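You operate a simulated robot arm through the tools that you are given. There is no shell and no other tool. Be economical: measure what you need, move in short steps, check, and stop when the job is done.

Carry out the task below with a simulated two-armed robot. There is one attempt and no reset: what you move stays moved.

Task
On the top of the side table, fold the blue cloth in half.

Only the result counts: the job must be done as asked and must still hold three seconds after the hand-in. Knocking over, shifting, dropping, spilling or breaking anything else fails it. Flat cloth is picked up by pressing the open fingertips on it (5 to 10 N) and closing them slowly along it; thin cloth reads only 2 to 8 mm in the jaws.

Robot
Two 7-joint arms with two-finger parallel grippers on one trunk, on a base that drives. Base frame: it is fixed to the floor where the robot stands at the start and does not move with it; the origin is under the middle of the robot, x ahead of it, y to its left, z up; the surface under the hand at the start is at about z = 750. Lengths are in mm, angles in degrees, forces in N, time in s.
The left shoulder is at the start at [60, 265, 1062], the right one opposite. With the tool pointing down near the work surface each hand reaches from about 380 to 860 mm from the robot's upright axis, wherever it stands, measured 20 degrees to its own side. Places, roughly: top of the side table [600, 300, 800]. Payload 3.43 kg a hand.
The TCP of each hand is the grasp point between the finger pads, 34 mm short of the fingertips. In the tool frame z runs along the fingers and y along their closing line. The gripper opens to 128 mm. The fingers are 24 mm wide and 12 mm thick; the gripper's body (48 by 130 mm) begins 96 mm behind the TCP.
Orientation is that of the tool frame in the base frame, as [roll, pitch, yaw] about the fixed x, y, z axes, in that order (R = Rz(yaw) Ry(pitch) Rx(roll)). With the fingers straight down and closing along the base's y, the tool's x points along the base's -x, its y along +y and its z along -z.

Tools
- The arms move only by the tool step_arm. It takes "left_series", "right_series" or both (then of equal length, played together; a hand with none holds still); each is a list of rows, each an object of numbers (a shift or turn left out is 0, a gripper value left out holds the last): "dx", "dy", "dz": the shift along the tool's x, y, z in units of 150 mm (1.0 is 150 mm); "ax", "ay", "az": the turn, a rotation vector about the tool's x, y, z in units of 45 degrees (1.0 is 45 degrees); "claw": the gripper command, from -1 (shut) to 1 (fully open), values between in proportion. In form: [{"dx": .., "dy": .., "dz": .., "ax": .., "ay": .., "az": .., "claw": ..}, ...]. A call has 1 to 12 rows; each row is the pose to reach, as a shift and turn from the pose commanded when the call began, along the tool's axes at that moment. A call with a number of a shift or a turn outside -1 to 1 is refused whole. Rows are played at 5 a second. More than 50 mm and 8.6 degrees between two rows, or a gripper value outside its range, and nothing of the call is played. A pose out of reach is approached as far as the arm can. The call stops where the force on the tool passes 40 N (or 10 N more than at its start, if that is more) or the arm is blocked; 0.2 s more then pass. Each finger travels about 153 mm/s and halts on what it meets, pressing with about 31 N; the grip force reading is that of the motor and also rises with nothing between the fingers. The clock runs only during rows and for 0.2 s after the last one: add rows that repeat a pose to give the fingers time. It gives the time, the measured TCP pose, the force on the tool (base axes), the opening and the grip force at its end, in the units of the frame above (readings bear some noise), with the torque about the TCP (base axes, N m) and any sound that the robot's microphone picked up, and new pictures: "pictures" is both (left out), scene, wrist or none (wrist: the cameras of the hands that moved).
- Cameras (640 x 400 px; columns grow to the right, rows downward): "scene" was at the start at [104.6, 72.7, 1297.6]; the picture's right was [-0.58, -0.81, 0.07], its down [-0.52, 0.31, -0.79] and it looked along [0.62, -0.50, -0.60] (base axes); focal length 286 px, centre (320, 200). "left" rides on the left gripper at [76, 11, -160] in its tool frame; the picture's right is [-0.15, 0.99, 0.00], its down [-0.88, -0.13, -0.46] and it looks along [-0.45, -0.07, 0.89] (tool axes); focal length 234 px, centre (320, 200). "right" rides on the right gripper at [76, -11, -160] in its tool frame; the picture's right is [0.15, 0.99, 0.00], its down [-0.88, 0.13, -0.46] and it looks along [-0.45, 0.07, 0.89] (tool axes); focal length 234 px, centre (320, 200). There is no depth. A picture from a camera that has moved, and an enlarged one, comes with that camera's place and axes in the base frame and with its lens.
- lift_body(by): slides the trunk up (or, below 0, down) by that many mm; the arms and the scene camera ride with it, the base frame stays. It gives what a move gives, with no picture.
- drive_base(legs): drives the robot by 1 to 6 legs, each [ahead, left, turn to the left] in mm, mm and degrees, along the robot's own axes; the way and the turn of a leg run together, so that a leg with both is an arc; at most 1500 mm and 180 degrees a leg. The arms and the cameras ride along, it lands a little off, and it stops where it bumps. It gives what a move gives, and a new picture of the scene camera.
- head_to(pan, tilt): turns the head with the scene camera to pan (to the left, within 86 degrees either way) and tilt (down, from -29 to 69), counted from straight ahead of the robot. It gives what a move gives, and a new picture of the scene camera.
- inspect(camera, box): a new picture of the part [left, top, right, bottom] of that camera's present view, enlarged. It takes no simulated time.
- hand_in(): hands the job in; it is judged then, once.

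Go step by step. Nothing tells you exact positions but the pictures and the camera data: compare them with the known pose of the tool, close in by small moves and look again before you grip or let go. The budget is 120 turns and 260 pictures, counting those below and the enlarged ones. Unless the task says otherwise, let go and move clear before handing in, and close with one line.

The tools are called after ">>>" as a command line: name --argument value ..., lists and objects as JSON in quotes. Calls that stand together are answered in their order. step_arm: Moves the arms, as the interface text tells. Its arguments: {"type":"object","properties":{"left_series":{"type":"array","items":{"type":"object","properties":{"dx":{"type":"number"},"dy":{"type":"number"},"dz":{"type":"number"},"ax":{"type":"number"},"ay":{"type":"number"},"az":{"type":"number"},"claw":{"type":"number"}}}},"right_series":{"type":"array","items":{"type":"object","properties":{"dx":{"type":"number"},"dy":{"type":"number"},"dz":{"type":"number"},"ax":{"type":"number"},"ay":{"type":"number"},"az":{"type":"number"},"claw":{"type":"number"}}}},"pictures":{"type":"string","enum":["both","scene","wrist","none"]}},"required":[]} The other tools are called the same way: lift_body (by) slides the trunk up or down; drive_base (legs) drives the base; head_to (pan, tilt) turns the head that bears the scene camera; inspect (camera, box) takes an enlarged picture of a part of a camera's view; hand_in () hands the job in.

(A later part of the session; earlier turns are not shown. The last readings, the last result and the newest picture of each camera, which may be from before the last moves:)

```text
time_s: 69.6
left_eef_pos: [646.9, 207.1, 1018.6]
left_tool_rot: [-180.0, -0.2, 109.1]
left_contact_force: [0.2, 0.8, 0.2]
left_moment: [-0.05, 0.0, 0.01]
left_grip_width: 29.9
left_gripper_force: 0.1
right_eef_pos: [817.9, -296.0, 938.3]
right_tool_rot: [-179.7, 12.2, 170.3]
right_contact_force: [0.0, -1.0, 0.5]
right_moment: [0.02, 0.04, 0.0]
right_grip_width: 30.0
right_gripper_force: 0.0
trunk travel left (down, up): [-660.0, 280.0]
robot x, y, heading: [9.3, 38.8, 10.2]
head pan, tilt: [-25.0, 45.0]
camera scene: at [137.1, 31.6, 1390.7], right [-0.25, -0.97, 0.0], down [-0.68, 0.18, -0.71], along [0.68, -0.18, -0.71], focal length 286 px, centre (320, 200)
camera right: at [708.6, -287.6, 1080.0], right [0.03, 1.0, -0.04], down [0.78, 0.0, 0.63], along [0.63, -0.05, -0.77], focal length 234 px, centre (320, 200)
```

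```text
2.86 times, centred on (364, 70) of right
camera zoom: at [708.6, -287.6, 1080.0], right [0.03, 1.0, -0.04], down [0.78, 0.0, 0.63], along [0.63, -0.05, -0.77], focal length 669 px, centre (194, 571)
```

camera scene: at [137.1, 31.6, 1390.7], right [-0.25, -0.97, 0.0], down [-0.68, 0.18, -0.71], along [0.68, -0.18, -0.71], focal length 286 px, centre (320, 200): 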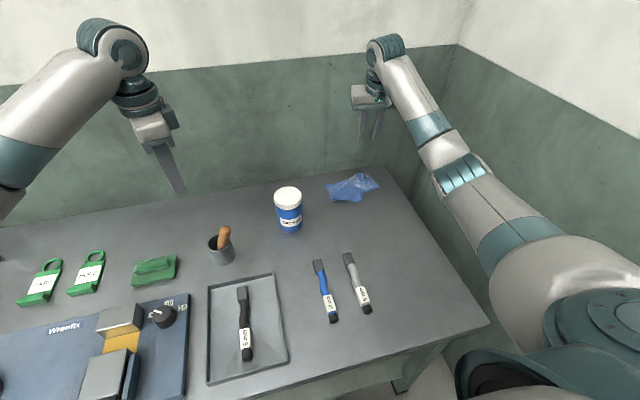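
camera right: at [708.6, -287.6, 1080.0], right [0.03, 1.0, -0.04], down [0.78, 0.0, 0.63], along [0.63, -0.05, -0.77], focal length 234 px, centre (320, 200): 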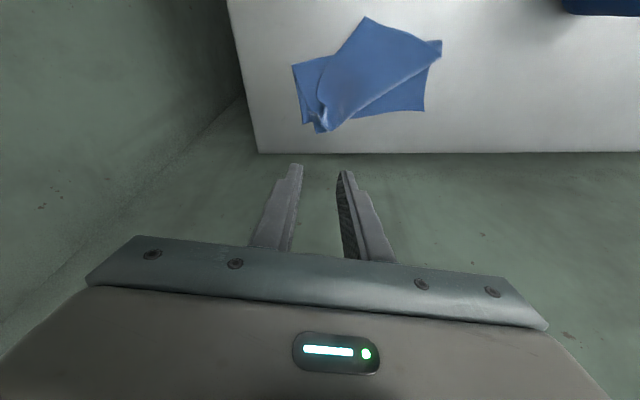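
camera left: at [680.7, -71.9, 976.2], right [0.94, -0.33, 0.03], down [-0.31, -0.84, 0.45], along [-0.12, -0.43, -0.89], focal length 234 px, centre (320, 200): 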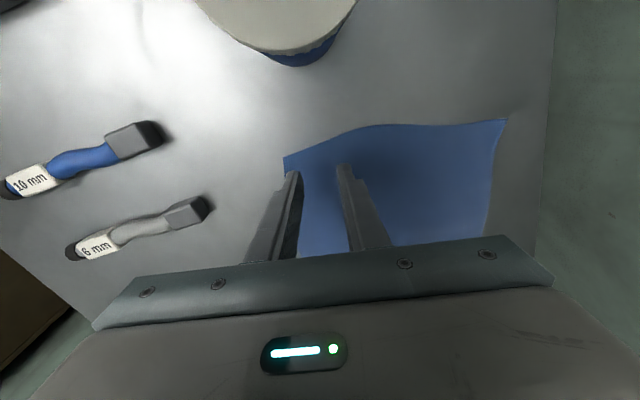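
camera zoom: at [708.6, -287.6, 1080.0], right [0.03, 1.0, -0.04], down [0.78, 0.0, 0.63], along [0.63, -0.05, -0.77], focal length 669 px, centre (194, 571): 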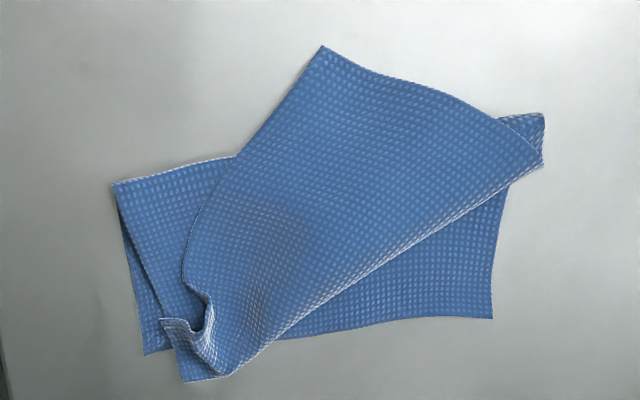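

The near-left corner has flopped inward. It is the pointed flap near [714, -251], lying alone on the table, while its place is the far-left corner near [820, -161]. I bring the right hand over that tip with a narrow opening.

>>> step_arm --right_series '[{"dx": 0.12, "dy": 0.04, "dz": 0.0, "ax": -0.019, "ay": -0.03, "az": -0.09, "claw": -0.75}, {"dx": 0.24, "dy": 0.08, "dz": 0.05, "ax": -0.039, "ay": -0.06, "az": -0.18}, {"dx": 0.36, "dy": 0.12, "dz": 0.12, "ax": -0.058, "ay": -0.09, "az": -0.27}, {"dx": 0.48, "dy": 0.16, "dz": 0.2, "ax": -0.077, "ay": -0.12, "az": -0.36}, {"dx": 0.6, "dy": 0.2, "dz": 0.3, "ax": -0.097, "ay": -0.15, "az": -0.45}, {"dx": 0.724, "dy": 0.233, "dz": 0.446, "ax": -0.116, "ay": -0.178, "az": -0.544}, {"dx": 0.724, "dy": 0.233, "dz": 0.446, "ax": -0.116, "ay": -0.178, "az": -0.544}]' --pictures "both"

>>> inspect --camera "right" --box '[220, 60, 460, 210]'

```text
time_s: 71.2
left_eef_pos: [646.6, 208.1, 1017.3]
left_tool_rot: [180.0, -0.2, 109.1]
left_contact_force: [0.0, -0.4, -0.5]
left_moment: [-0.03, 0.0, -0.02]
left_grip_width: 30.0
left_gripper_force: 0.1
right_eef_pos: [731.7, -248.4, 847.9]
right_tool_rot: [-177.7, 19.8, -164.0]
right_contact_force: [0.5, 0.0, 0.0]
right_moment: [0.01, -0.04, 0.03]
right_grip_width: 16.0
right_gripper_force: 0.0
trunk travel left (down, up): [-660.0, 280.0]
robot x, y, heading: [8.4, 42.8, 10.5]
head pan, tilt: [-25.0, 45.0]
camera scene: at [137.1, 32.2, 1390.7], right [-0.25, -0.97, 0.0], down [-0.68, 0.18, -0.71], along [0.68, -0.18, -0.71], focal length 286 px, centre (320, 200)
camera right: at [611.7, -287.8, 973.8], right [-0.39, 0.92, -0.09], down [0.61, 0.33, 0.72], along [0.69, 0.23, -0.69], focal length 234 px, centre (320, 200)
```

scene: 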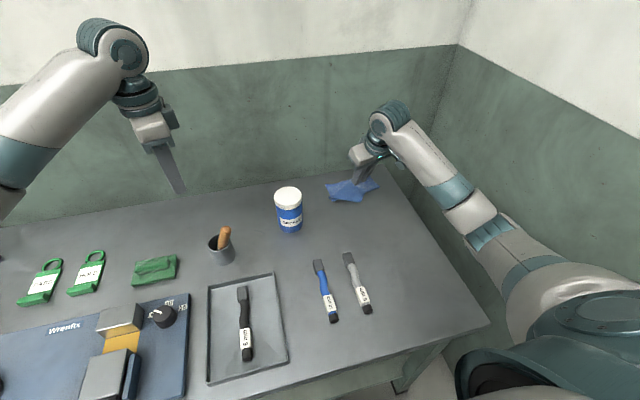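
right: 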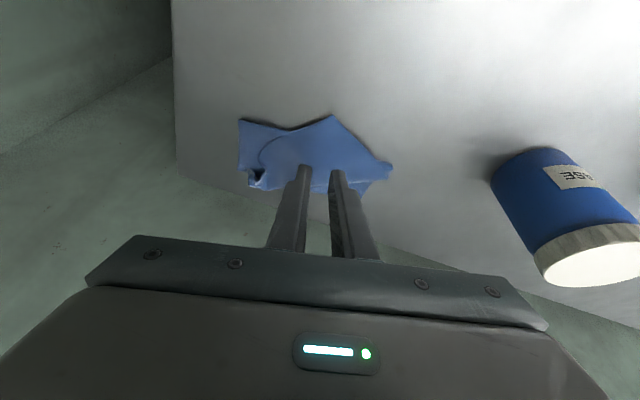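

```text
2.67 times, centred on (340, 135) of right
camera zoom: at [611.7, -287.8, 973.8], right [-0.39, 0.92, -0.09], down [0.61, 0.33, 0.72], along [0.69, 0.23, -0.69], focal length 624 px, centre (267, 373)
```

zoom: 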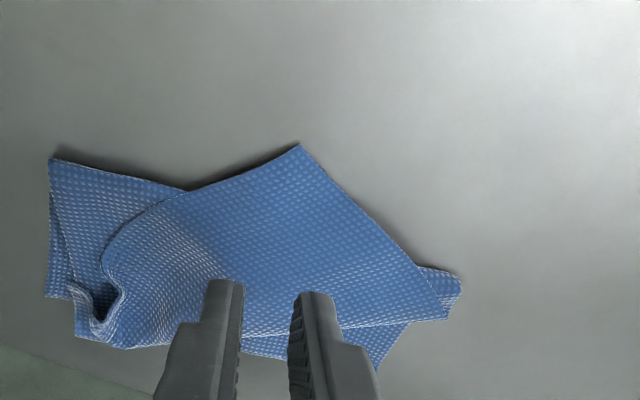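

The tip sits as expected, right under the finger gap. I descend.

>>> step_arm --right_series '[{"dz": 0.1, "dx": 0.036}, {"dz": 0.2, "dx": 0.073}, {"dz": 0.3, "dx": 0.109}, {"dz": 0.345, "dx": 0.125}, {"dz": 0.358, "dx": 0.13}, {"dz": 0.37, "dx": 0.135}, {"dz": 0.37, "dx": 0.135}]' --pictures "wrist"

```text
time_s: 72.8
left_eef_pos: [646.0, 207.9, 1019.0]
left_tool_rot: [-179.9, -0.2, 109.1]
left_contact_force: [0.1, 0.0, 0.0]
left_moment: [-0.01, -0.02, 0.0]
left_grip_width: 30.2
left_gripper_force: 0.0
right_eef_pos: [731.5, -250.6, 790.4]
right_tool_rot: [-177.9, 19.8, -163.9]
right_contact_force: [-0.9, 0.5, 0.0]
right_moment: [-0.01, 0.02, 0.01]
right_grip_width: 16.1
right_gripper_force: 0.0
trunk travel left (down, up): [-660.0, 280.0]
robot x, y, heading: [8.3, 43.4, 10.5]
head pan, tilt: [-25.0, 45.0]
camera right: at [611.9, -289.1, 916.0], right [-0.39, 0.92, -0.09], down [0.61, 0.33, 0.72], along [0.69, 0.23, -0.69], focal length 234 px, centre (320, 200)
```

right: 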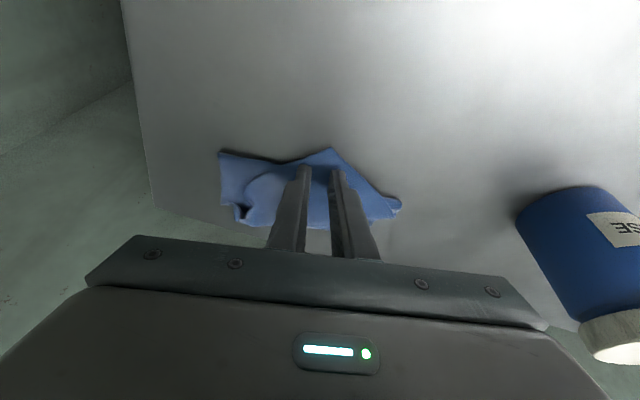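

>>> step_arm --right_series '[{"dz": 0.008, "dx": 0.003, "dy": 0.02}, {"dz": 0.016, "dx": 0.006, "dy": 0.02}, {"dz": 0.022, "dx": 0.008, "dy": 0.02}, {"dz": 0.022, "dx": 0.008, "dy": 0.02}]' --pictures "none"

```text
time_s: 73.8
left_eef_pos: [645.6, 207.1, 1019.0]
left_tool_rot: [-179.9, -0.1, 109.1]
left_contact_force: [-0.8, -0.1, -0.6]
left_moment: [-0.01, -0.03, -0.04]
left_grip_width: 30.3
left_gripper_force: 0.1
right_eef_pos: [730.4, -247.3, 788.4]
right_tool_rot: [-177.8, 19.9, -164.0]
right_contact_force: [1.4, 0.8, 6.5]
right_moment: [0.1, 0.0, 0.0]
right_grip_width: 15.6
right_gripper_force: 0.0
trunk travel left (down, up): [-660.0, 280.0]
robot x, y, heading: [10.1, 44.9, 10.5]
head pan, tilt: [-25.0, 45.0]
```

Pressing with 6.5 N. I close slowly.

>>> step_arm --right_series '[{"dz": 0.002, "claw": -0.78}, {"dz": 0.002, "claw": -0.81}, {"dz": 0.002, "claw": -0.84}, {"dz": 0.002, "claw": -0.87}, {"dz": 0.002, "claw": -0.9}, {"dz": 0.002, "claw": -0.93}, {"dz": 0.002, "claw": -0.96}, {"dz": 0.002, "claw": -1.0}, {"dz": 0.002, "claw": -1.0}, {"dz": -0.1, "dx": -0.036, "claw": -1.0}, {"dz": -0.2, "dx": -0.073, "claw": -1.0}, {"dz": -0.2, "dx": -0.073, "claw": -1.0}]' --pictures "both"

>>> inspect --camera "right" --box '[200, 100, 440, 250]'

```text
time_s: 76.4
left_eef_pos: [645.8, 208.5, 1017.7]
left_tool_rot: [-180.0, -0.2, 109.1]
left_contact_force: [-0.2, 0.0, 1.0]
left_moment: [0.02, 0.02, 0.02]
left_grip_width: 30.0
left_gripper_force: 0.0
right_eef_pos: [732.6, -246.0, 817.6]
right_tool_rot: [-177.8, 19.8, -164.1]
right_contact_force: [-0.8, 1.4, -0.3]
right_moment: [0.0, -0.03, 0.03]
right_grip_width: 1.8
right_gripper_force: 31.4
trunk travel left (down, up): [-660.0, 280.0]
robot x, y, heading: [11.7, 42.8, 10.0]
head pan, tilt: [-25.0, 45.0]
camera scene: at [137.2, 31.5, 1390.7], right [-0.25, -0.97, 0.0], down [-0.68, 0.18, -0.71], along [0.68, -0.18, -0.71], focal length 286 px, centre (320, 200)
camera right: at [611.6, -285.4, 943.1], right [-0.39, 0.92, -0.09], down [0.61, 0.33, 0.72], along [0.69, 0.23, -0.69], focal length 234 px, centre (320, 200)
```

scene: 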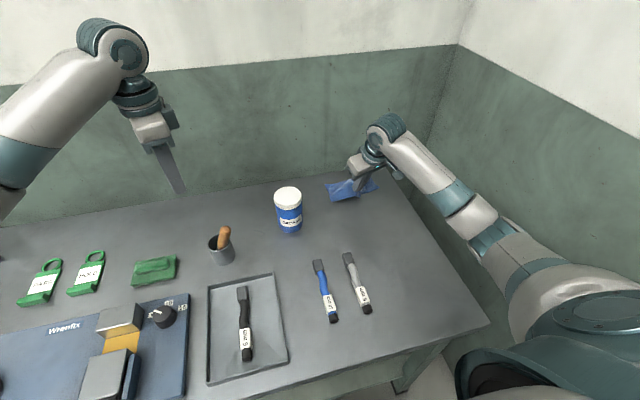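
right: 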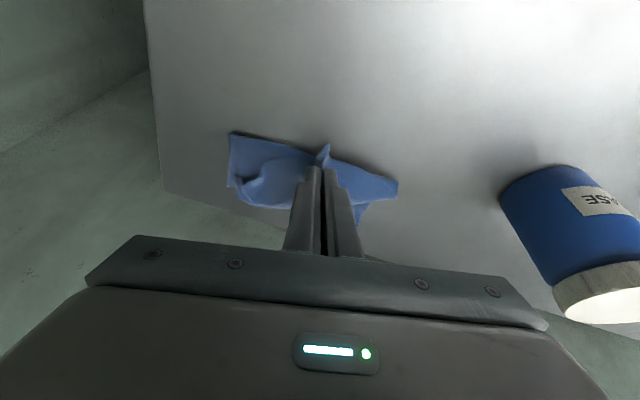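

```text
2.67 times, centred on (320, 175) of right
camera zoom: at [611.6, -285.4, 943.1], right [-0.39, 0.92, -0.09], down [0.61, 0.33, 0.72], along [0.69, 0.23, -0.69], focal length 624 px, centre (320, 267)
```

zoom: 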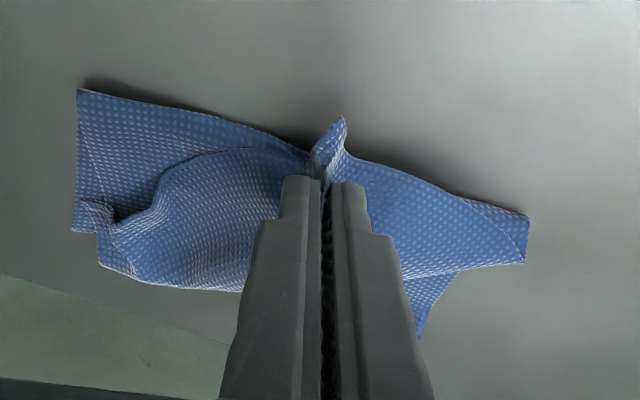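

The tip is held. I carry it over toward the far-left corner, turning the wrist so that the tip swings to point outward.

>>> step_arm --right_series '[{"dx": -0.088, "dz": -0.075, "dy": 0.032, "az": 0.14, "ax": 0.051}, {"dx": -0.202, "dz": -0.139, "dy": 0.08, "az": 0.28, "ax": 0.102}, {"dx": -0.305, "dz": -0.173, "dy": 0.128, "az": 0.42, "ax": 0.153}, {"dx": -0.391, "dz": -0.156, "dy": 0.177, "az": 0.56, "ax": 0.204}, {"dx": -0.462, "dz": -0.102, "dy": 0.225, "az": 0.7, "ax": 0.255}, {"dx": -0.506, "dz": 0.028, "dy": 0.273, "az": 0.85, "ax": 0.31}, {"dx": -0.536, "dz": 0.15, "dy": 0.321, "az": 1.0, "ax": 0.364}, {"dx": -0.536, "dz": 0.195, "dy": 0.321, "az": 1.0, "ax": 0.364}]' --pictures "both"

>>> inspect --camera "scene" --box '[280, 140, 440, 240]'

```text
time_s: 78.2
left_eef_pos: [645.4, 206.3, 1019.0]
left_tool_rot: [180.0, -0.1, 109.1]
left_contact_force: [0.5, -0.3, 0.3]
left_moment: [0.01, -0.04, 0.01]
left_grip_width: 30.4
left_gripper_force: 0.0
right_eef_pos: [800.7, -178.2, 815.7]
right_tool_rot: [-178.4, 21.5, 147.8]
right_contact_force: [0.3, 0.4, 0.3]
right_moment: [0.0, 0.03, -0.01]
right_grip_width: 1.6
right_gripper_force: 31.4
trunk travel left (down, up): [-660.0, 280.0]
robot x, y, heading: [10.8, 42.9, 10.5]
head pan, tilt: [-25.0, 45.0]
camera scene: at [136.7, 31.4, 1390.8], right [-0.25, -0.97, 0.0], down [-0.68, 0.18, -0.71], along [0.68, -0.18, -0.71], focal length 286 px, centre (320, 200)
camera right: at [687.6, -114.5, 938.0], right [0.42, 0.9, -0.08], down [0.63, -0.23, 0.74], along [0.65, -0.36, -0.66], focal length 234 px, centre (320, 200)
```

scene: 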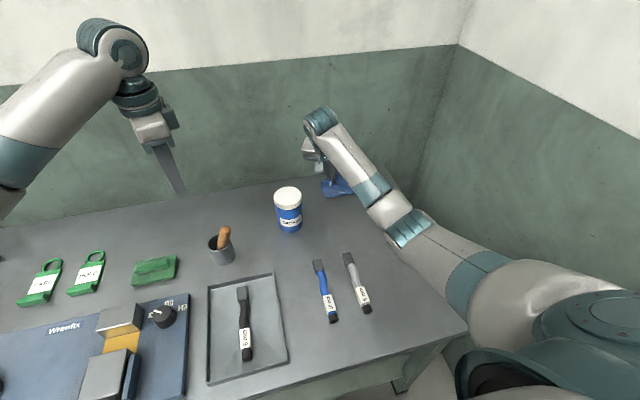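
right: 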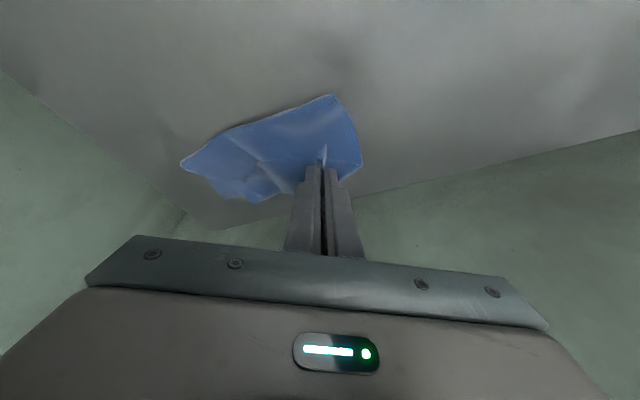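

```text
4.00 times, centred on (360, 190) of scene
camera zoom: at [136.7, 31.4, 1390.8], right [-0.25, -0.97, 0.0], down [-0.68, 0.18, -0.71], along [0.68, -0.18, -0.71], focal length 1143 px, centre (160, 240)
```

zoom: 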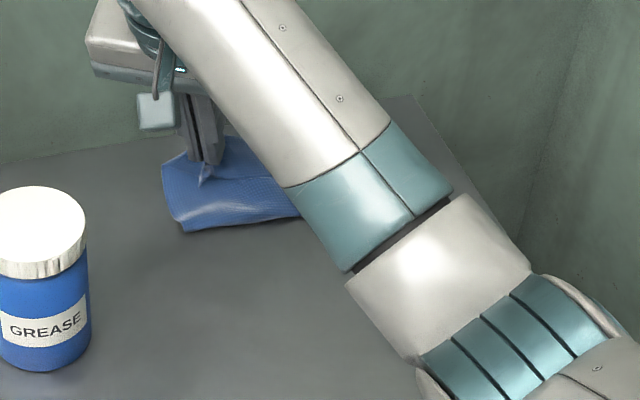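

Nearly there: the fold now runs along the near side and the tip is just short of the far-left corner at about [836, -155]. I move the last bit, lower and release.

>>> step_arm --right_series '[{"dx": -0.02, "dz": 0.03, "dy": 0.06}, {"dx": -0.02, "dz": 0.08, "dy": 0.123}, {"dx": 0.0, "dz": 0.16, "dy": 0.123}, {"dx": 0.0, "dz": 0.16, "dy": 0.123, "claw": -0.97}, {"dx": 0.0, "dz": 0.16, "dy": 0.123, "claw": -0.92}, {"dx": 0.0, "dz": 0.16, "dy": 0.123, "claw": -0.87}, {"dx": 0.0, "dz": 0.16, "dy": 0.123, "claw": -0.82}, {"dx": 0.0, "dz": 0.16, "dy": 0.123, "claw": -0.77}, {"dx": 0.0, "dz": 0.16, "dy": 0.123, "claw": -0.72}, {"dx": 0.0, "dz": 0.16, "dy": 0.123, "claw": -0.72}]' --pictures "wrist"

>>> step_arm --right_series '[{"dz": -0.08, "dx": -0.03}, {"dz": -0.25, "dx": -0.09}, {"dz": -0.5, "dx": -0.18}, {"dz": -0.75, "dx": -0.27}, {"dz": -0.9, "dx": -0.33}, {"dz": -0.9, "dx": -0.33}]' --pictures "both"

>>> inspect --camera "right" --box '[200, 20, 440, 170]'

```text
time_s: 80.4
left_eef_pos: [646.3, 208.4, 1018.0]
left_tool_rot: [-180.0, -0.2, 109.1]
left_contact_force: [0.5, 0.9, -0.7]
left_moment: [0.0, 0.0, 0.03]
left_grip_width: 30.2
left_gripper_force: 0.1
right_eef_pos: [819.4, -166.8, 794.2]
right_tool_rot: [-178.4, 21.4, 148.0]
right_contact_force: [0.1, 0.5, 0.5]
right_moment: [-0.02, -0.04, 0.01]
right_grip_width: 17.7
right_gripper_force: 0.0
trunk travel left (down, up): [-660.0, 280.0]
robot x, y, heading: [10.8, 45.2, 10.2]
head pan, tilt: [-25.0, 45.0]
camera right: at [704.5, -103.4, 916.2], right [0.42, 0.9, -0.08], down [0.63, -0.23, 0.74], along [0.65, -0.36, -0.67], focal length 234 px, centre (320, 200)
```

right: 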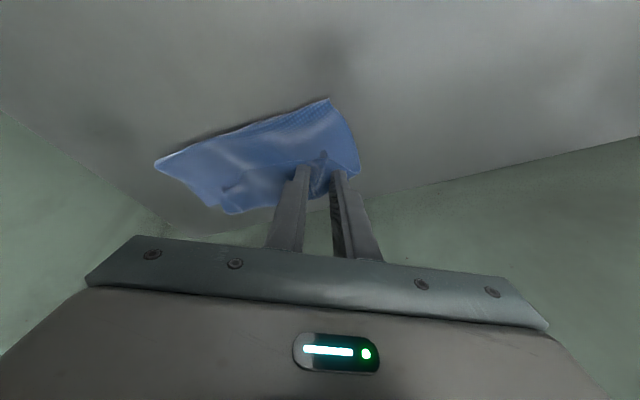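

```text
time_s: 81.8
left_eef_pos: [646.3, 209.2, 1017.6]
left_tool_rot: [-179.9, -0.1, 109.1]
left_contact_force: [0.0, -0.4, 0.2]
left_moment: [-0.01, 0.02, 0.02]
left_grip_width: 30.0
left_gripper_force: 0.1
right_eef_pos: [818.0, -162.6, 937.4]
right_tool_rot: [-178.3, 21.5, 148.0]
right_contact_force: [-0.4, 1.6, -0.6]
right_moment: [-0.03, -0.02, -0.01]
right_grip_width: 17.9
right_gripper_force: 0.0
trunk travel left (down, up): [-660.0, 280.0]
robot x, y, heading: [9.8, 44.6, 10.3]
head pan, tilt: [-25.0, 45.0]
camera scene: at [137.1, 32.8, 1390.7], right [-0.25, -0.97, 0.0], down [-0.68, 0.18, -0.71], along [0.68, -0.18, -0.71], focal length 286 px, centre (320, 200)
camera right: at [704.2, -98.8, 1060.0], right [0.42, 0.9, -0.08], down [0.63, -0.23, 0.74], along [0.65, -0.36, -0.67], focal length 234 px, centre (320, 200)
```

scene: 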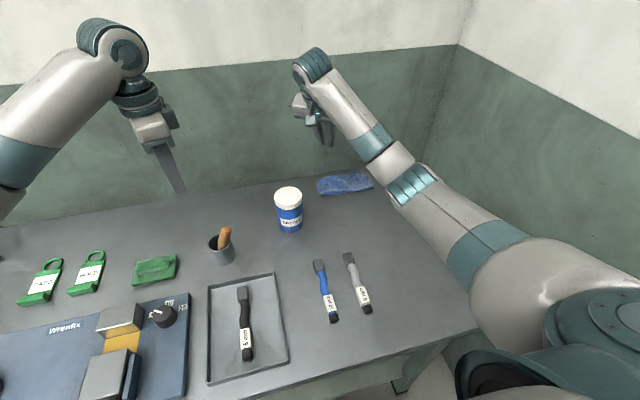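
right: 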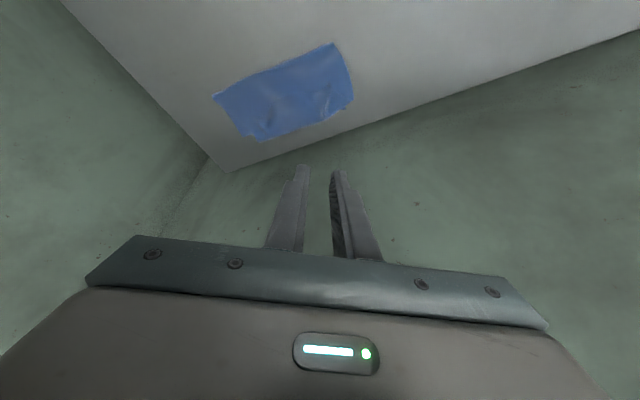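

```text
2.67 times, centred on (320, 95) of right
camera zoom: at [704.2, -98.8, 1060.0], right [0.42, 0.9, -0.08], down [0.63, -0.23, 0.74], along [0.65, -0.36, -0.67], focal length 624 px, centre (320, 480)
```

zoom: 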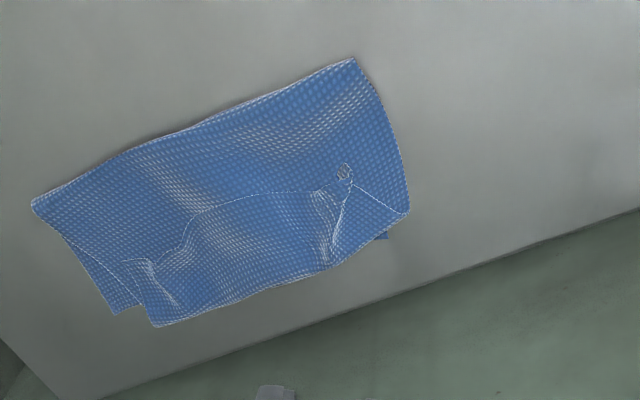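

The cloth is now folded cleanly, but the upper layer's edge is curled back in a strip on top, and the two corners don't yet meet the far corners. To uncurl it I regrip the tufts with the wrist turned the other way round and swing them outward, so first I back off and turn the wrist.

>>> step_arm --right_series '[{"dx": 0.09, "dz": -0.035, "dy": -0.06, "ay": 0.16}, {"dx": 0.18, "dz": -0.07, "dy": -0.12, "ay": 0.32}, {"dx": 0.263, "dz": -0.103, "dy": -0.177, "ay": 0.478}, {"dx": 0.263, "dz": -0.103, "dy": -0.177, "ay": 0.478}]' --pictures "none"

>>> step_arm --right_series '[{"az": -0.17}, {"az": -0.34}, {"az": -0.51}, {"az": -0.68}, {"az": -0.85}, {"az": -1.0}]' --pictures "none"

>>> step_arm --right_series '[{"az": -0.17}, {"az": -0.34}, {"az": -0.51}, {"az": -0.68}, {"az": -0.85}, {"az": -1.0}]' --pictures "none"

>>> step_arm --right_series '[{"az": -0.17}, {"az": -0.34}, {"az": -0.51}, {"az": -0.68}, {"az": -0.85}, {"az": -1.0}, {"az": -1.0}]' --pictures "both"

```text
time_s: 82.8
left_eef_pos: [645.7, 209.0, 1017.8]
left_tool_rot: [179.9, -0.1, 109.1]
left_contact_force: [0.1, -0.3, -0.2]
left_moment: [-0.01, 0.01, -0.01]
left_grip_width: 30.0
left_gripper_force: 0.1
right_eef_pos: [766.2, -162.0, 937.4]
right_tool_rot: [-178.4, -0.1, 147.3]
right_contact_force: [0.2, 0.0, 0.3]
right_moment: [-0.02, 0.05, 0.0]
right_grip_width: 17.8
right_gripper_force: 0.0
trunk travel left (down, up): [-660.0, 280.0]
robot x, y, heading: [14.8, 44.9, 9.9]
head pan, tilt: [-25.0, 45.0]
```

```text
time_s: 84.2
left_eef_pos: [647.3, 207.4, 1018.0]
left_tool_rot: [-180.0, -0.1, 109.0]
left_contact_force: [-0.5, -0.3, -0.7]
left_moment: [0.0, 0.01, -0.02]
left_grip_width: 30.1
left_gripper_force: 0.0
right_eef_pos: [766.7, -161.3, 938.6]
right_tool_rot: [-178.9, -1.0, -167.6]
right_contact_force: [-1.0, -0.3, -0.2]
right_moment: [0.0, 0.0, 0.01]
right_grip_width: 17.8
right_gripper_force: 0.0
trunk travel left (down, up): [-660.0, 280.0]
robot x, y, heading: [11.7, 42.7, 10.5]
head pan, tilt: [-25.0, 45.0]
```

```text
time_s: 85.6
left_eef_pos: [647.2, 208.5, 1017.3]
left_tool_rot: [179.9, -0.1, 109.1]
left_contact_force: [-0.6, 0.4, -0.3]
left_moment: [-0.04, 0.02, -0.01]
left_grip_width: 30.2
left_gripper_force: 0.0
right_eef_pos: [764.3, -161.5, 938.7]
right_tool_rot: [180.0, -1.5, -122.7]
right_contact_force: [0.3, 0.3, -0.3]
right_moment: [-0.01, -0.01, -0.06]
right_grip_width: 18.0
right_gripper_force: 0.0
trunk travel left (down, up): [-660.0, 280.0]
robot x, y, heading: [9.5, 46.1, 10.3]
head pan, tilt: [-25.0, 45.0]
```

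```text
time_s: 87.2
left_eef_pos: [645.3, 208.3, 1018.4]
left_tool_rot: [-180.0, -0.1, 109.0]
left_contact_force: [-1.0, 0.1, 0.0]
left_moment: [-0.01, -0.02, -0.04]
left_grip_width: 30.3
left_gripper_force: 0.1
right_eef_pos: [766.3, -160.8, 937.8]
right_tool_rot: [178.9, -0.9, -77.7]
right_contact_force: [0.5, -0.4, 0.0]
right_moment: [0.0, 0.04, 0.01]
right_grip_width: 17.9
right_gripper_force: 0.0
trunk travel left (down, up): [-660.0, 280.0]
robot x, y, heading: [11.8, 43.8, 10.2]
head pan, tilt: [-25.0, 45.0]
camera scene: at [136.9, 31.9, 1390.8], right [-0.25, -0.97, 0.0], down [-0.68, 0.18, -0.71], along [0.68, -0.18, -0.71], focal length 286 px, centre (320, 200)
camera right: at [795.8, -229.6, 1099.4], right [-0.93, -0.36, 0.02], down [-0.31, 0.84, 0.44], along [-0.18, 0.41, -0.9], focal length 234 px, centre (320, 200)
```

scene: 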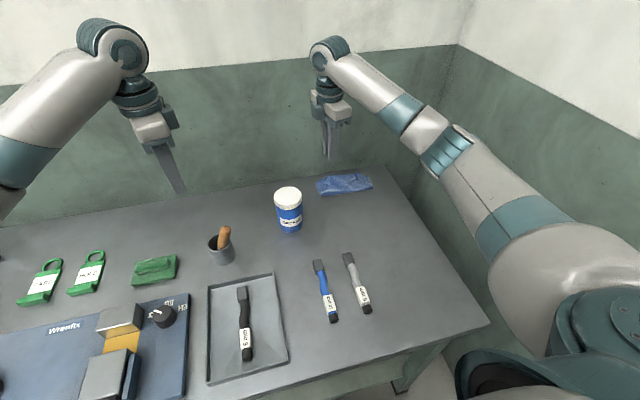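
right: 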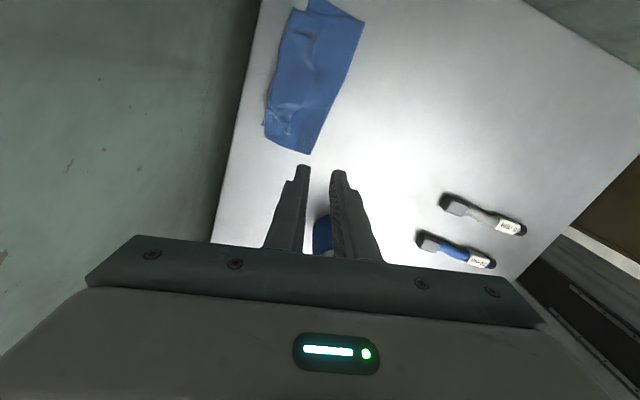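

A clear overhead view of the folded cloth; I enlarge it for exact positions.

>>> inspect --camera "right" --box '[220, 0, 420, 170]'

```text
2.35 times, centred on (320, 85) of right
camera zoom: at [795.8, -229.6, 1099.4], right [-0.93, -0.36, 0.02], down [-0.31, 0.84, 0.44], along [-0.18, 0.41, -0.9], focal length 551 px, centre (320, 471)
```

zoom: 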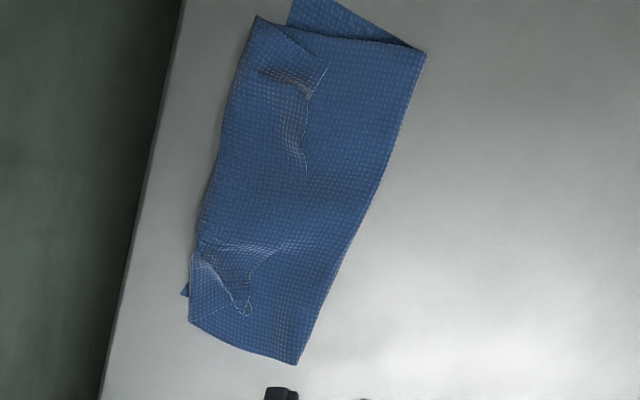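

The strip is about 45 mm wide and the fold line sits at x≈765, so the top corner D (tuft near [806,-160]) needs to swing out to the far-left corner. I approach the tuft with the fingers straddling it.

>>> step_arm --right_series '[{"dx": 0.02, "dy": -0.13, "az": -0.15, "claw": -0.5}, {"dx": 0.05, "dy": -0.262, "az": -0.3, "dz": 0.1}, {"dx": 0.05, "dy": -0.262, "az": -0.4, "dz": 0.3}, {"dx": 0.05, "dy": -0.262, "az": -0.4, "dz": 0.5}, {"dx": 0.05, "dy": -0.262, "az": -0.4, "dz": 0.65}, {"dx": 0.05, "dy": -0.262, "az": -0.4, "dz": 0.75}, {"dx": 0.05, "dy": -0.262, "az": -0.4, "dz": 0.75}]' --pictures "both"

>>> inspect --camera "right" --box '[200, 50, 440, 200]'

```text
time_s: 88.8
left_eef_pos: [645.8, 208.5, 1018.6]
left_tool_rot: [180.0, -0.2, 109.1]
left_contact_force: [-0.8, 0.5, -0.1]
left_moment: [0.0, 0.02, 0.0]
left_grip_width: 30.2
left_gripper_force: 0.0
right_eef_pos: [804.5, -162.6, 824.2]
right_tool_rot: [178.6, -0.7, -59.7]
right_contact_force: [0.6, 0.6, -0.9]
right_moment: [-0.02, 0.0, 0.04]
right_grip_width: 31.9
right_gripper_force: 0.1
trunk travel left (down, up): [-660.0, 280.0]
robot x, y, heading: [9.7, 45.3, 10.0]
head pan, tilt: [-25.0, 45.0]
camera scene: at [136.7, 32.0, 1390.8], right [-0.25, -0.97, 0.0], down [-0.68, 0.18, -0.71], along [0.68, -0.18, -0.71], focal length 286 px, centre (320, 200)
camera right: at [854.2, -217.8, 985.3], right [-0.78, -0.63, 0.03], down [-0.55, 0.7, 0.45], along [-0.3, 0.34, -0.89], focal length 234 px, centre (320, 200)
```

scene: 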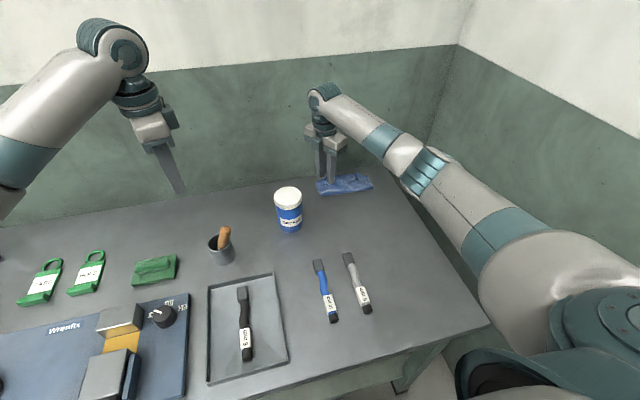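
right: 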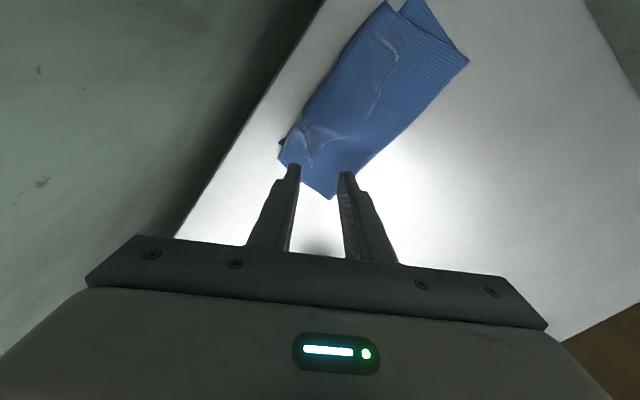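

```text
2.67 times, centred on (320, 125) of right
camera zoom: at [854.2, -217.8, 985.3], right [-0.78, -0.63, 0.03], down [-0.55, 0.7, 0.45], along [-0.3, 0.34, -0.89], focal length 624 px, centre (320, 400)
```

zoom: 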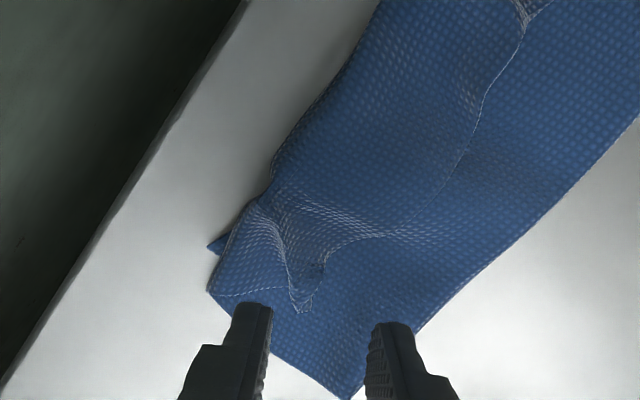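

The tuft's ridge runs perpendicular to the closing line, which suits this grip. I shift slightly and descend onto it.

>>> step_arm --right_series '[{"dx": 0.05, "dy": -0.033}, {"dx": 0.05, "dy": -0.033, "dz": 0.1}, {"dx": 0.05, "dy": -0.033, "dz": 0.18}, {"dx": 0.05, "dy": -0.033, "dz": 0.21}, {"dx": 0.05, "dy": -0.033, "dz": 0.22}, {"dx": 0.05, "dy": -0.033, "dz": 0.22}]' --pictures "wrist"

>>> inspect --camera "right" --box '[220, 80, 420, 205]'

```text
time_s: 90.2
left_eef_pos: [647.1, 207.8, 1018.7]
left_tool_rot: [180.0, -0.3, 109.2]
left_contact_force: [-0.3, -0.1, -0.5]
left_moment: [0.02, -0.01, 0.02]
left_grip_width: 30.2
left_gripper_force: 0.1
right_eef_pos: [811.3, -168.0, 791.2]
right_tool_rot: [178.6, -0.6, -59.8]
right_contact_force: [0.3, 0.1, 0.4]
right_moment: [0.0, 0.0, 0.01]
right_grip_width: 32.1
right_gripper_force: 0.0
trunk travel left (down, up): [-660.0, 280.0]
robot x, y, heading: [6.9, 41.6, 10.2]
head pan, tilt: [-25.0, 45.0]
camera right: at [862.5, -223.1, 952.6], right [-0.78, -0.63, 0.03], down [-0.55, 0.7, 0.45], along [-0.3, 0.34, -0.89], focal length 234 px, centre (320, 200)
```

right: 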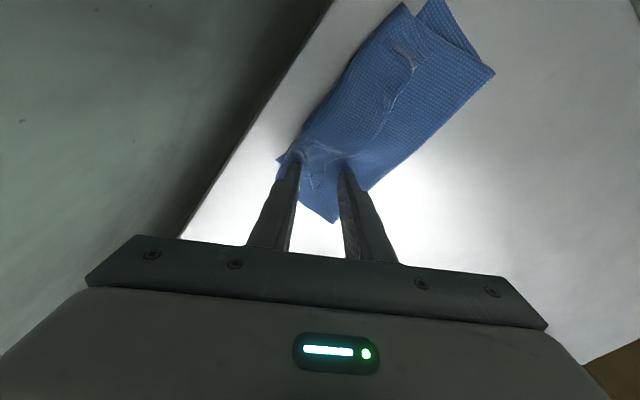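

```text
3.20 times, centred on (320, 142) of right
camera zoom: at [862.5, -223.1, 952.6], right [-0.78, -0.63, 0.03], down [-0.55, 0.7, 0.45], along [-0.3, 0.34, -0.89], focal length 749 px, centre (320, 384)
```

zoom: 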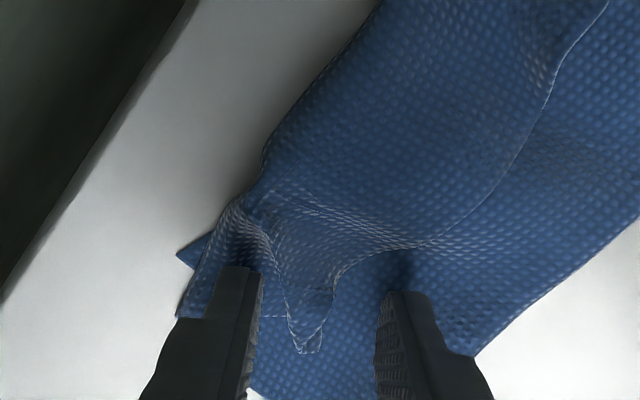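

The fingers straddle the tongue that contains corner D. I lower 2 mm without pressing hard and close slowly to catch just the tongue.

>>> step_arm --right_series '[{"dz": 0.014, "claw": -0.55}, {"dz": 0.014, "claw": -0.62}, {"dz": 0.014, "claw": -0.69}, {"dz": 0.014, "claw": -0.76}, {"dz": 0.014, "claw": -0.83}, {"dz": 0.014, "claw": -0.9}, {"dz": 0.014, "claw": -0.96}, {"dz": 0.014, "claw": -1.0}, {"dz": 0.014, "claw": -1.0}, {"dz": -0.1}, {"dz": -0.2}, {"dz": -0.2}]' --pictures "both"

>>> inspect --camera "right" --box '[220, 60, 460, 210]'

```text
time_s: 92.8
left_eef_pos: [645.8, 208.2, 1017.2]
left_tool_rot: [179.9, -0.2, 109.1]
left_contact_force: [-0.2, 0.1, -0.1]
left_moment: [0.02, -0.02, 0.02]
left_grip_width: 30.0
left_gripper_force: 0.1
right_eef_pos: [813.4, -167.6, 821.5]
right_tool_rot: [178.6, -0.7, -59.7]
right_contact_force: [0.4, 0.1, -0.5]
right_moment: [0.01, -0.01, 0.05]
right_grip_width: 2.2
right_gripper_force: 31.0
trunk travel left (down, up): [-660.0, 280.0]
robot x, y, heading: [5.4, 44.3, 10.5]
head pan, tilt: [-25.0, 45.0]
camera scene: at [137.0, 31.8, 1390.7], right [-0.25, -0.97, 0.0], down [-0.68, 0.18, -0.71], along [0.68, -0.18, -0.71], focal length 286 px, centre (320, 200)
camera right: at [863.7, -222.3, 982.9], right [-0.78, -0.63, 0.03], down [-0.55, 0.7, 0.45], along [-0.3, 0.34, -0.89], focal length 234 px, centre (320, 200)
```

scene: 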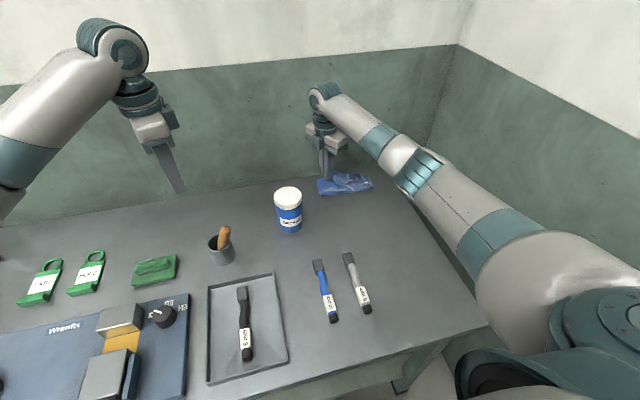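
right: 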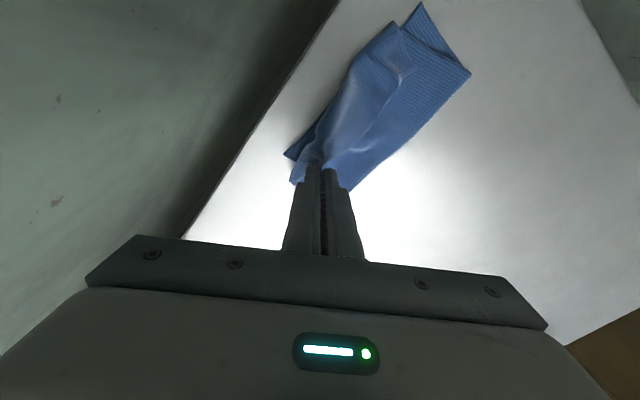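

```text
2.67 times, centred on (340, 135) of right
camera zoom: at [863.7, -222.3, 982.9], right [-0.78, -0.63, 0.03], down [-0.55, 0.7, 0.45], along [-0.3, 0.34, -0.89], focal length 624 px, centre (267, 373)
```

zoom: 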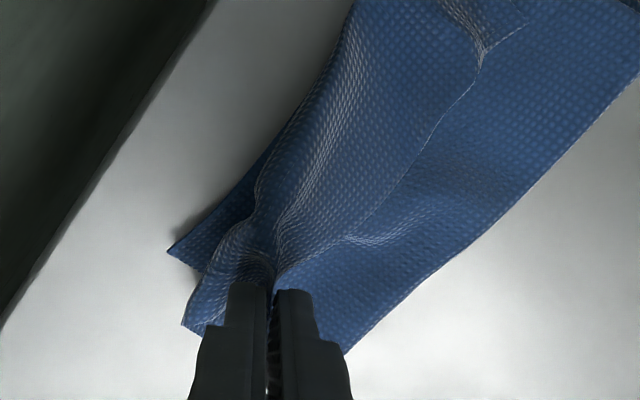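

Corner D's strip is held. I lift it further and swing the wrist about 90° so that the tip points outward toward the far-left corner.

>>> step_arm --right_series '[{"dz": -0.08, "az": 0.1}, {"dz": -0.16, "az": 0.25}, {"dz": -0.25, "az": 0.4}, {"dz": -0.25, "az": 0.56}, {"dz": -0.25, "az": 0.72}, {"dz": -0.25, "az": 0.88}, {"dz": -0.25, "az": 1.0}, {"dz": -0.25, "az": 1.0}]' --pictures "none"

>>> step_arm --right_series '[{"az": 0.16, "dx": -0.02, "dy": -0.02}, {"az": 0.32, "dx": -0.04, "dy": -0.04}, {"az": 0.48, "dx": -0.06, "dy": -0.06}, {"az": 0.64, "dx": -0.08, "dy": -0.08}, {"az": 0.8, "dx": -0.08, "dy": -0.096}, {"az": 0.95, "dx": -0.08, "dy": -0.096}, {"az": 0.95, "dx": -0.08, "dy": -0.096}]' --pictures "both"

>>> inspect --camera "right" --box '[200, 50, 440, 200]'

```text
time_s: 94.6
left_eef_pos: [646.3, 207.1, 1018.5]
left_tool_rot: [180.0, -0.3, 109.1]
left_contact_force: [-0.6, -0.6, 0.7]
left_moment: [0.0, 0.02, 0.0]
left_grip_width: 30.1
left_gripper_force: 0.1
right_eef_pos: [813.7, -165.2, 860.3]
right_tool_rot: [179.4, -1.4, -104.7]
right_contact_force: [0.0, -0.2, -0.1]
right_moment: [0.03, 0.0, 0.02]
right_grip_width: 2.3
right_gripper_force: 30.9
trunk travel left (down, up): [-660.0, 280.0]
robot x, y, heading: [8.8, 41.4, 10.5]
head pan, tilt: [-25.0, 45.0]
```

```text
time_s: 96.2
left_eef_pos: [645.4, 208.0, 1018.2]
left_tool_rot: [-179.9, -0.2, 109.0]
left_contact_force: [0.4, -0.2, 0.9]
left_moment: [-0.02, 0.01, -0.02]
left_grip_width: 30.1
left_gripper_force: 0.0
right_eef_pos: [829.9, -158.4, 859.7]
right_tool_rot: [-179.4, -1.4, -147.5]
right_contact_force: [0.1, 0.2, 0.5]
right_moment: [-0.03, -0.02, 0.04]
right_grip_width: 2.0
right_gripper_force: 31.0
trunk travel left (down, up): [-660.0, 280.0]
robot x, y, heading: [6.6, 47.0, 10.2]
head pan, tilt: [-25.0, 45.0]
camera scene: at [136.9, 31.8, 1390.8], right [-0.25, -0.97, 0.0], down [-0.68, 0.18, -0.71], along [0.68, -0.18, -0.71], focal length 286 px, centre (320, 200)
camera right: at [774.9, -204.1, 1021.0], right [-0.65, 0.76, -0.01], down [0.68, 0.59, 0.43], along [0.33, 0.28, -0.9], focal length 234 px, centre (320, 200)
```

scene: 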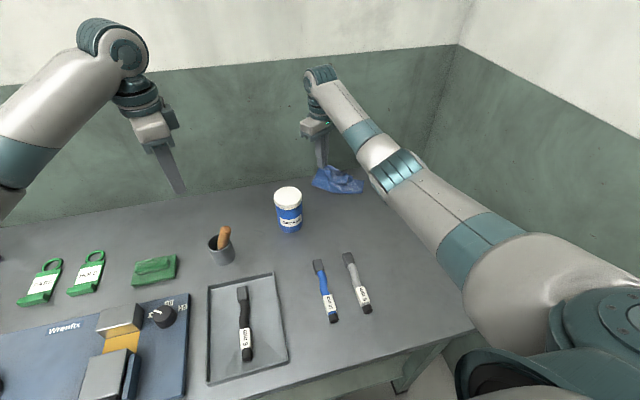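
right: 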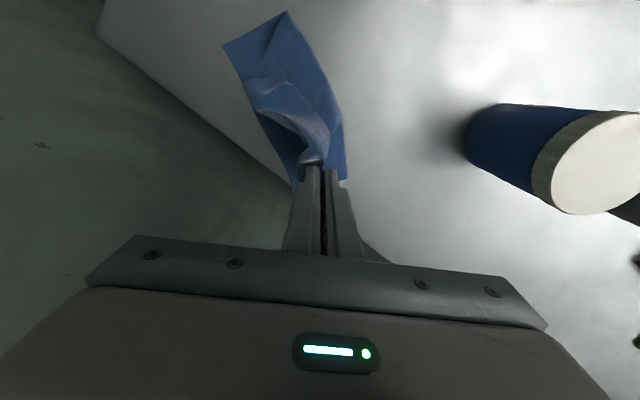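

```text
2.67 times, centred on (320, 125) of right
camera zoom: at [774.9, -204.1, 1021.0], right [-0.65, 0.76, -0.01], down [0.68, 0.59, 0.43], along [0.33, 0.28, -0.9], focal length 624 px, centre (320, 400)
```

zoom: 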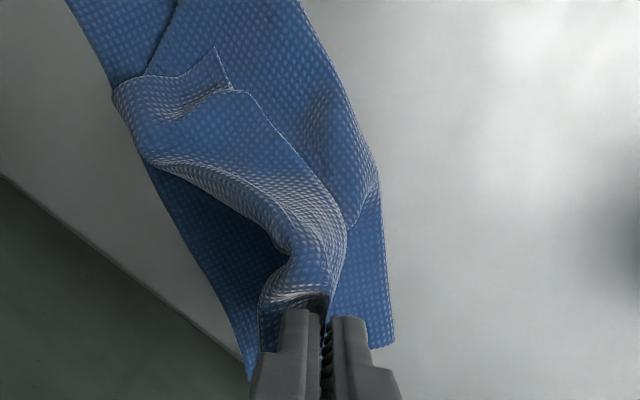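

The tip now points outward above the far-left corner. I lower it and release.

>>> step_arm --right_series '[{"dz": 0.12}, {"dz": 0.24}, {"dz": 0.36}, {"dz": 0.44}, {"dz": 0.44, "claw": -0.95}, {"dz": 0.44, "claw": -0.9}, {"dz": 0.44, "claw": -0.85}, {"dz": 0.44, "claw": -0.8}, {"dz": 0.44, "claw": -0.75}, {"dz": 0.44, "claw": -0.7}, {"dz": 0.44, "claw": -0.7}]' --pictures "none"

>>> step_arm --right_series '[{"dz": -0.1}, {"dz": -0.3}, {"dz": -0.5}, {"dz": -0.7, "dx": 0.1}, {"dz": -0.9, "dx": 0.3}, {"dz": -0.95, "dx": 0.5}, {"dz": -0.95, "dx": 0.5}]' --pictures "wrist"

>>> inspect --camera "right" --box '[180, 40, 420, 190]'

```text
time_s: 98.6
left_eef_pos: [646.0, 207.8, 1018.4]
left_tool_rot: [-180.0, -0.2, 109.2]
left_contact_force: [0.2, 0.2, -0.4]
left_moment: [-0.01, 0.01, 0.02]
left_grip_width: 30.0
left_gripper_force: 0.0
right_eef_pos: [828.0, -160.3, 792.7]
right_tool_rot: [-179.4, -1.3, -147.6]
right_contact_force: [0.0, 0.4, 0.0]
right_moment: [-0.02, -0.02, 0.04]
right_grip_width: 19.1
right_gripper_force: 0.0
trunk travel left (down, up): [-660.0, 280.0]
robot x, y, heading: [6.2, 46.7, 10.2]
head pan, tilt: [-25.0, 45.0]
```

```text
time_s: 100.2
left_eef_pos: [647.2, 208.3, 1016.6]
left_tool_rot: [-179.9, -0.2, 109.1]
left_contact_force: [0.0, -0.5, 0.1]
left_moment: [0.0, 0.04, 0.0]
left_grip_width: 30.3
left_gripper_force: 0.0
right_eef_pos: [768.2, -194.5, 937.3]
right_tool_rot: [-179.4, -1.5, -147.4]
right_contact_force: [-0.1, -0.3, 0.3]
right_moment: [0.0, 0.03, 0.02]
right_grip_width: 19.1
right_gripper_force: 0.1
trunk travel left (down, up): [-660.0, 280.0]
robot x, y, heading: [7.0, 42.8, 10.4]
head pan, tilt: [-25.0, 45.0]
camera right: at [712.4, -240.6, 1099.9], right [-0.66, 0.75, -0.01], down [0.68, 0.59, 0.43], along [0.33, 0.28, -0.9], focal length 234 px, centre (320, 200)
```

right: 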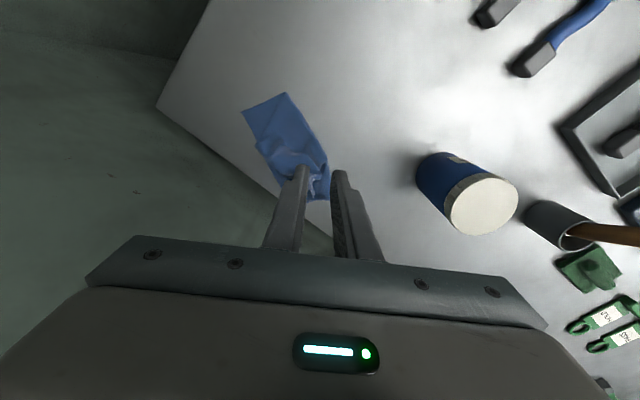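

```text
2.67 times, centred on (300, 115) of right
camera zoom: at [712.4, -240.6, 1099.9], right [-0.66, 0.75, -0.01], down [0.68, 0.59, 0.43], along [0.33, 0.28, -0.9], focal length 624 px, centre (373, 427)
```

zoom: 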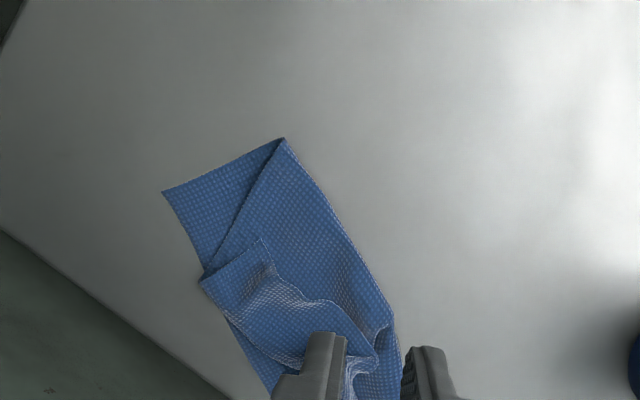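

The cloth got a bit rumpled. I look from the head camera to judge corner D and the rest.

>>> inspect --camera "scene" --box '[300, 150, 396, 210]'

>>> step_arm --right_series '[{"dy": -0.2}, {"dy": -0.4}, {"dy": -0.6}, {"dy": -0.8}, {"dy": -0.8}]' --pictures "wrist"

>>> inspect --camera "right" --box '[300, 40, 540, 240]'

```text
6.67 times, centred on (348, 180) of scene
camera zoom: at [137.4, 32.4, 1390.7], right [-0.25, -0.97, 0.0], down [-0.68, 0.18, -0.71], along [0.68, -0.18, -0.71], focal length 1905 px, centre (133, 333)
```

zoom: 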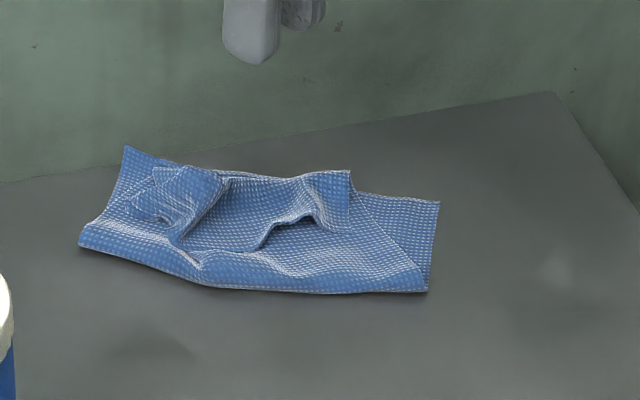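

```text
time_s: 101.4
left_eef_pos: [646.3, 207.7, 1018.8]
left_tool_rot: [179.9, -0.1, 109.0]
left_contact_force: [-0.6, 0.3, 0.3]
left_moment: [0.05, -0.01, -0.02]
left_grip_width: 30.1
left_gripper_force: 0.0
right_eef_pos: [833.8, -298.0, 941.2]
right_tool_rot: [-179.3, -1.4, -147.4]
right_contact_force: [0.7, 0.9, -0.4]
right_moment: [0.01, 0.04, -0.02]
right_grip_width: 19.0
right_gripper_force: 0.1
trunk travel left (down, up): [-660.0, 280.0]
robot x, y, heading: [9.1, 44.5, 10.4]
head pan, tilt: [-25.0, 45.0]
camera right: at [778.2, -344.8, 1102.3], right [-0.66, 0.75, -0.01], down [0.68, 0.59, 0.43], along [0.33, 0.28, -0.9], focal length 234 px, centre (320, 200)
```

right: 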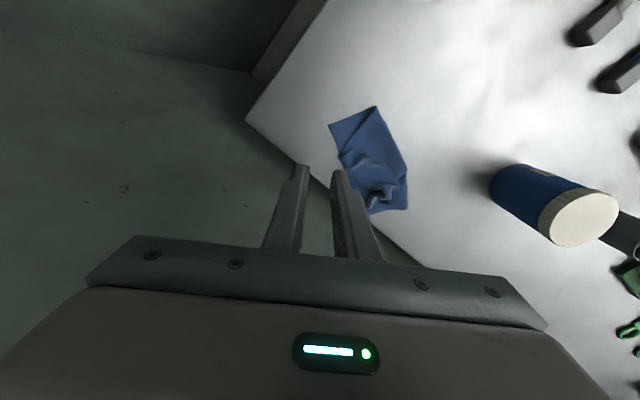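

```text
2.00 times, centred on (420, 140) of right
camera zoom: at [778.2, -344.8, 1102.3], right [-0.66, 0.75, -0.01], down [0.68, 0.59, 0.43], along [0.33, 0.28, -0.9], focal length 468 px, centre (120, 320)
```

zoom: 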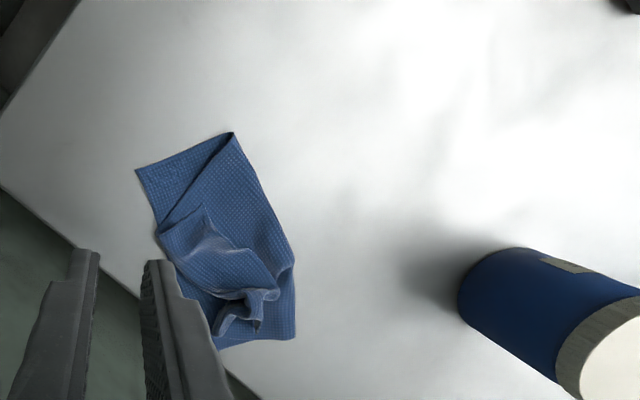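

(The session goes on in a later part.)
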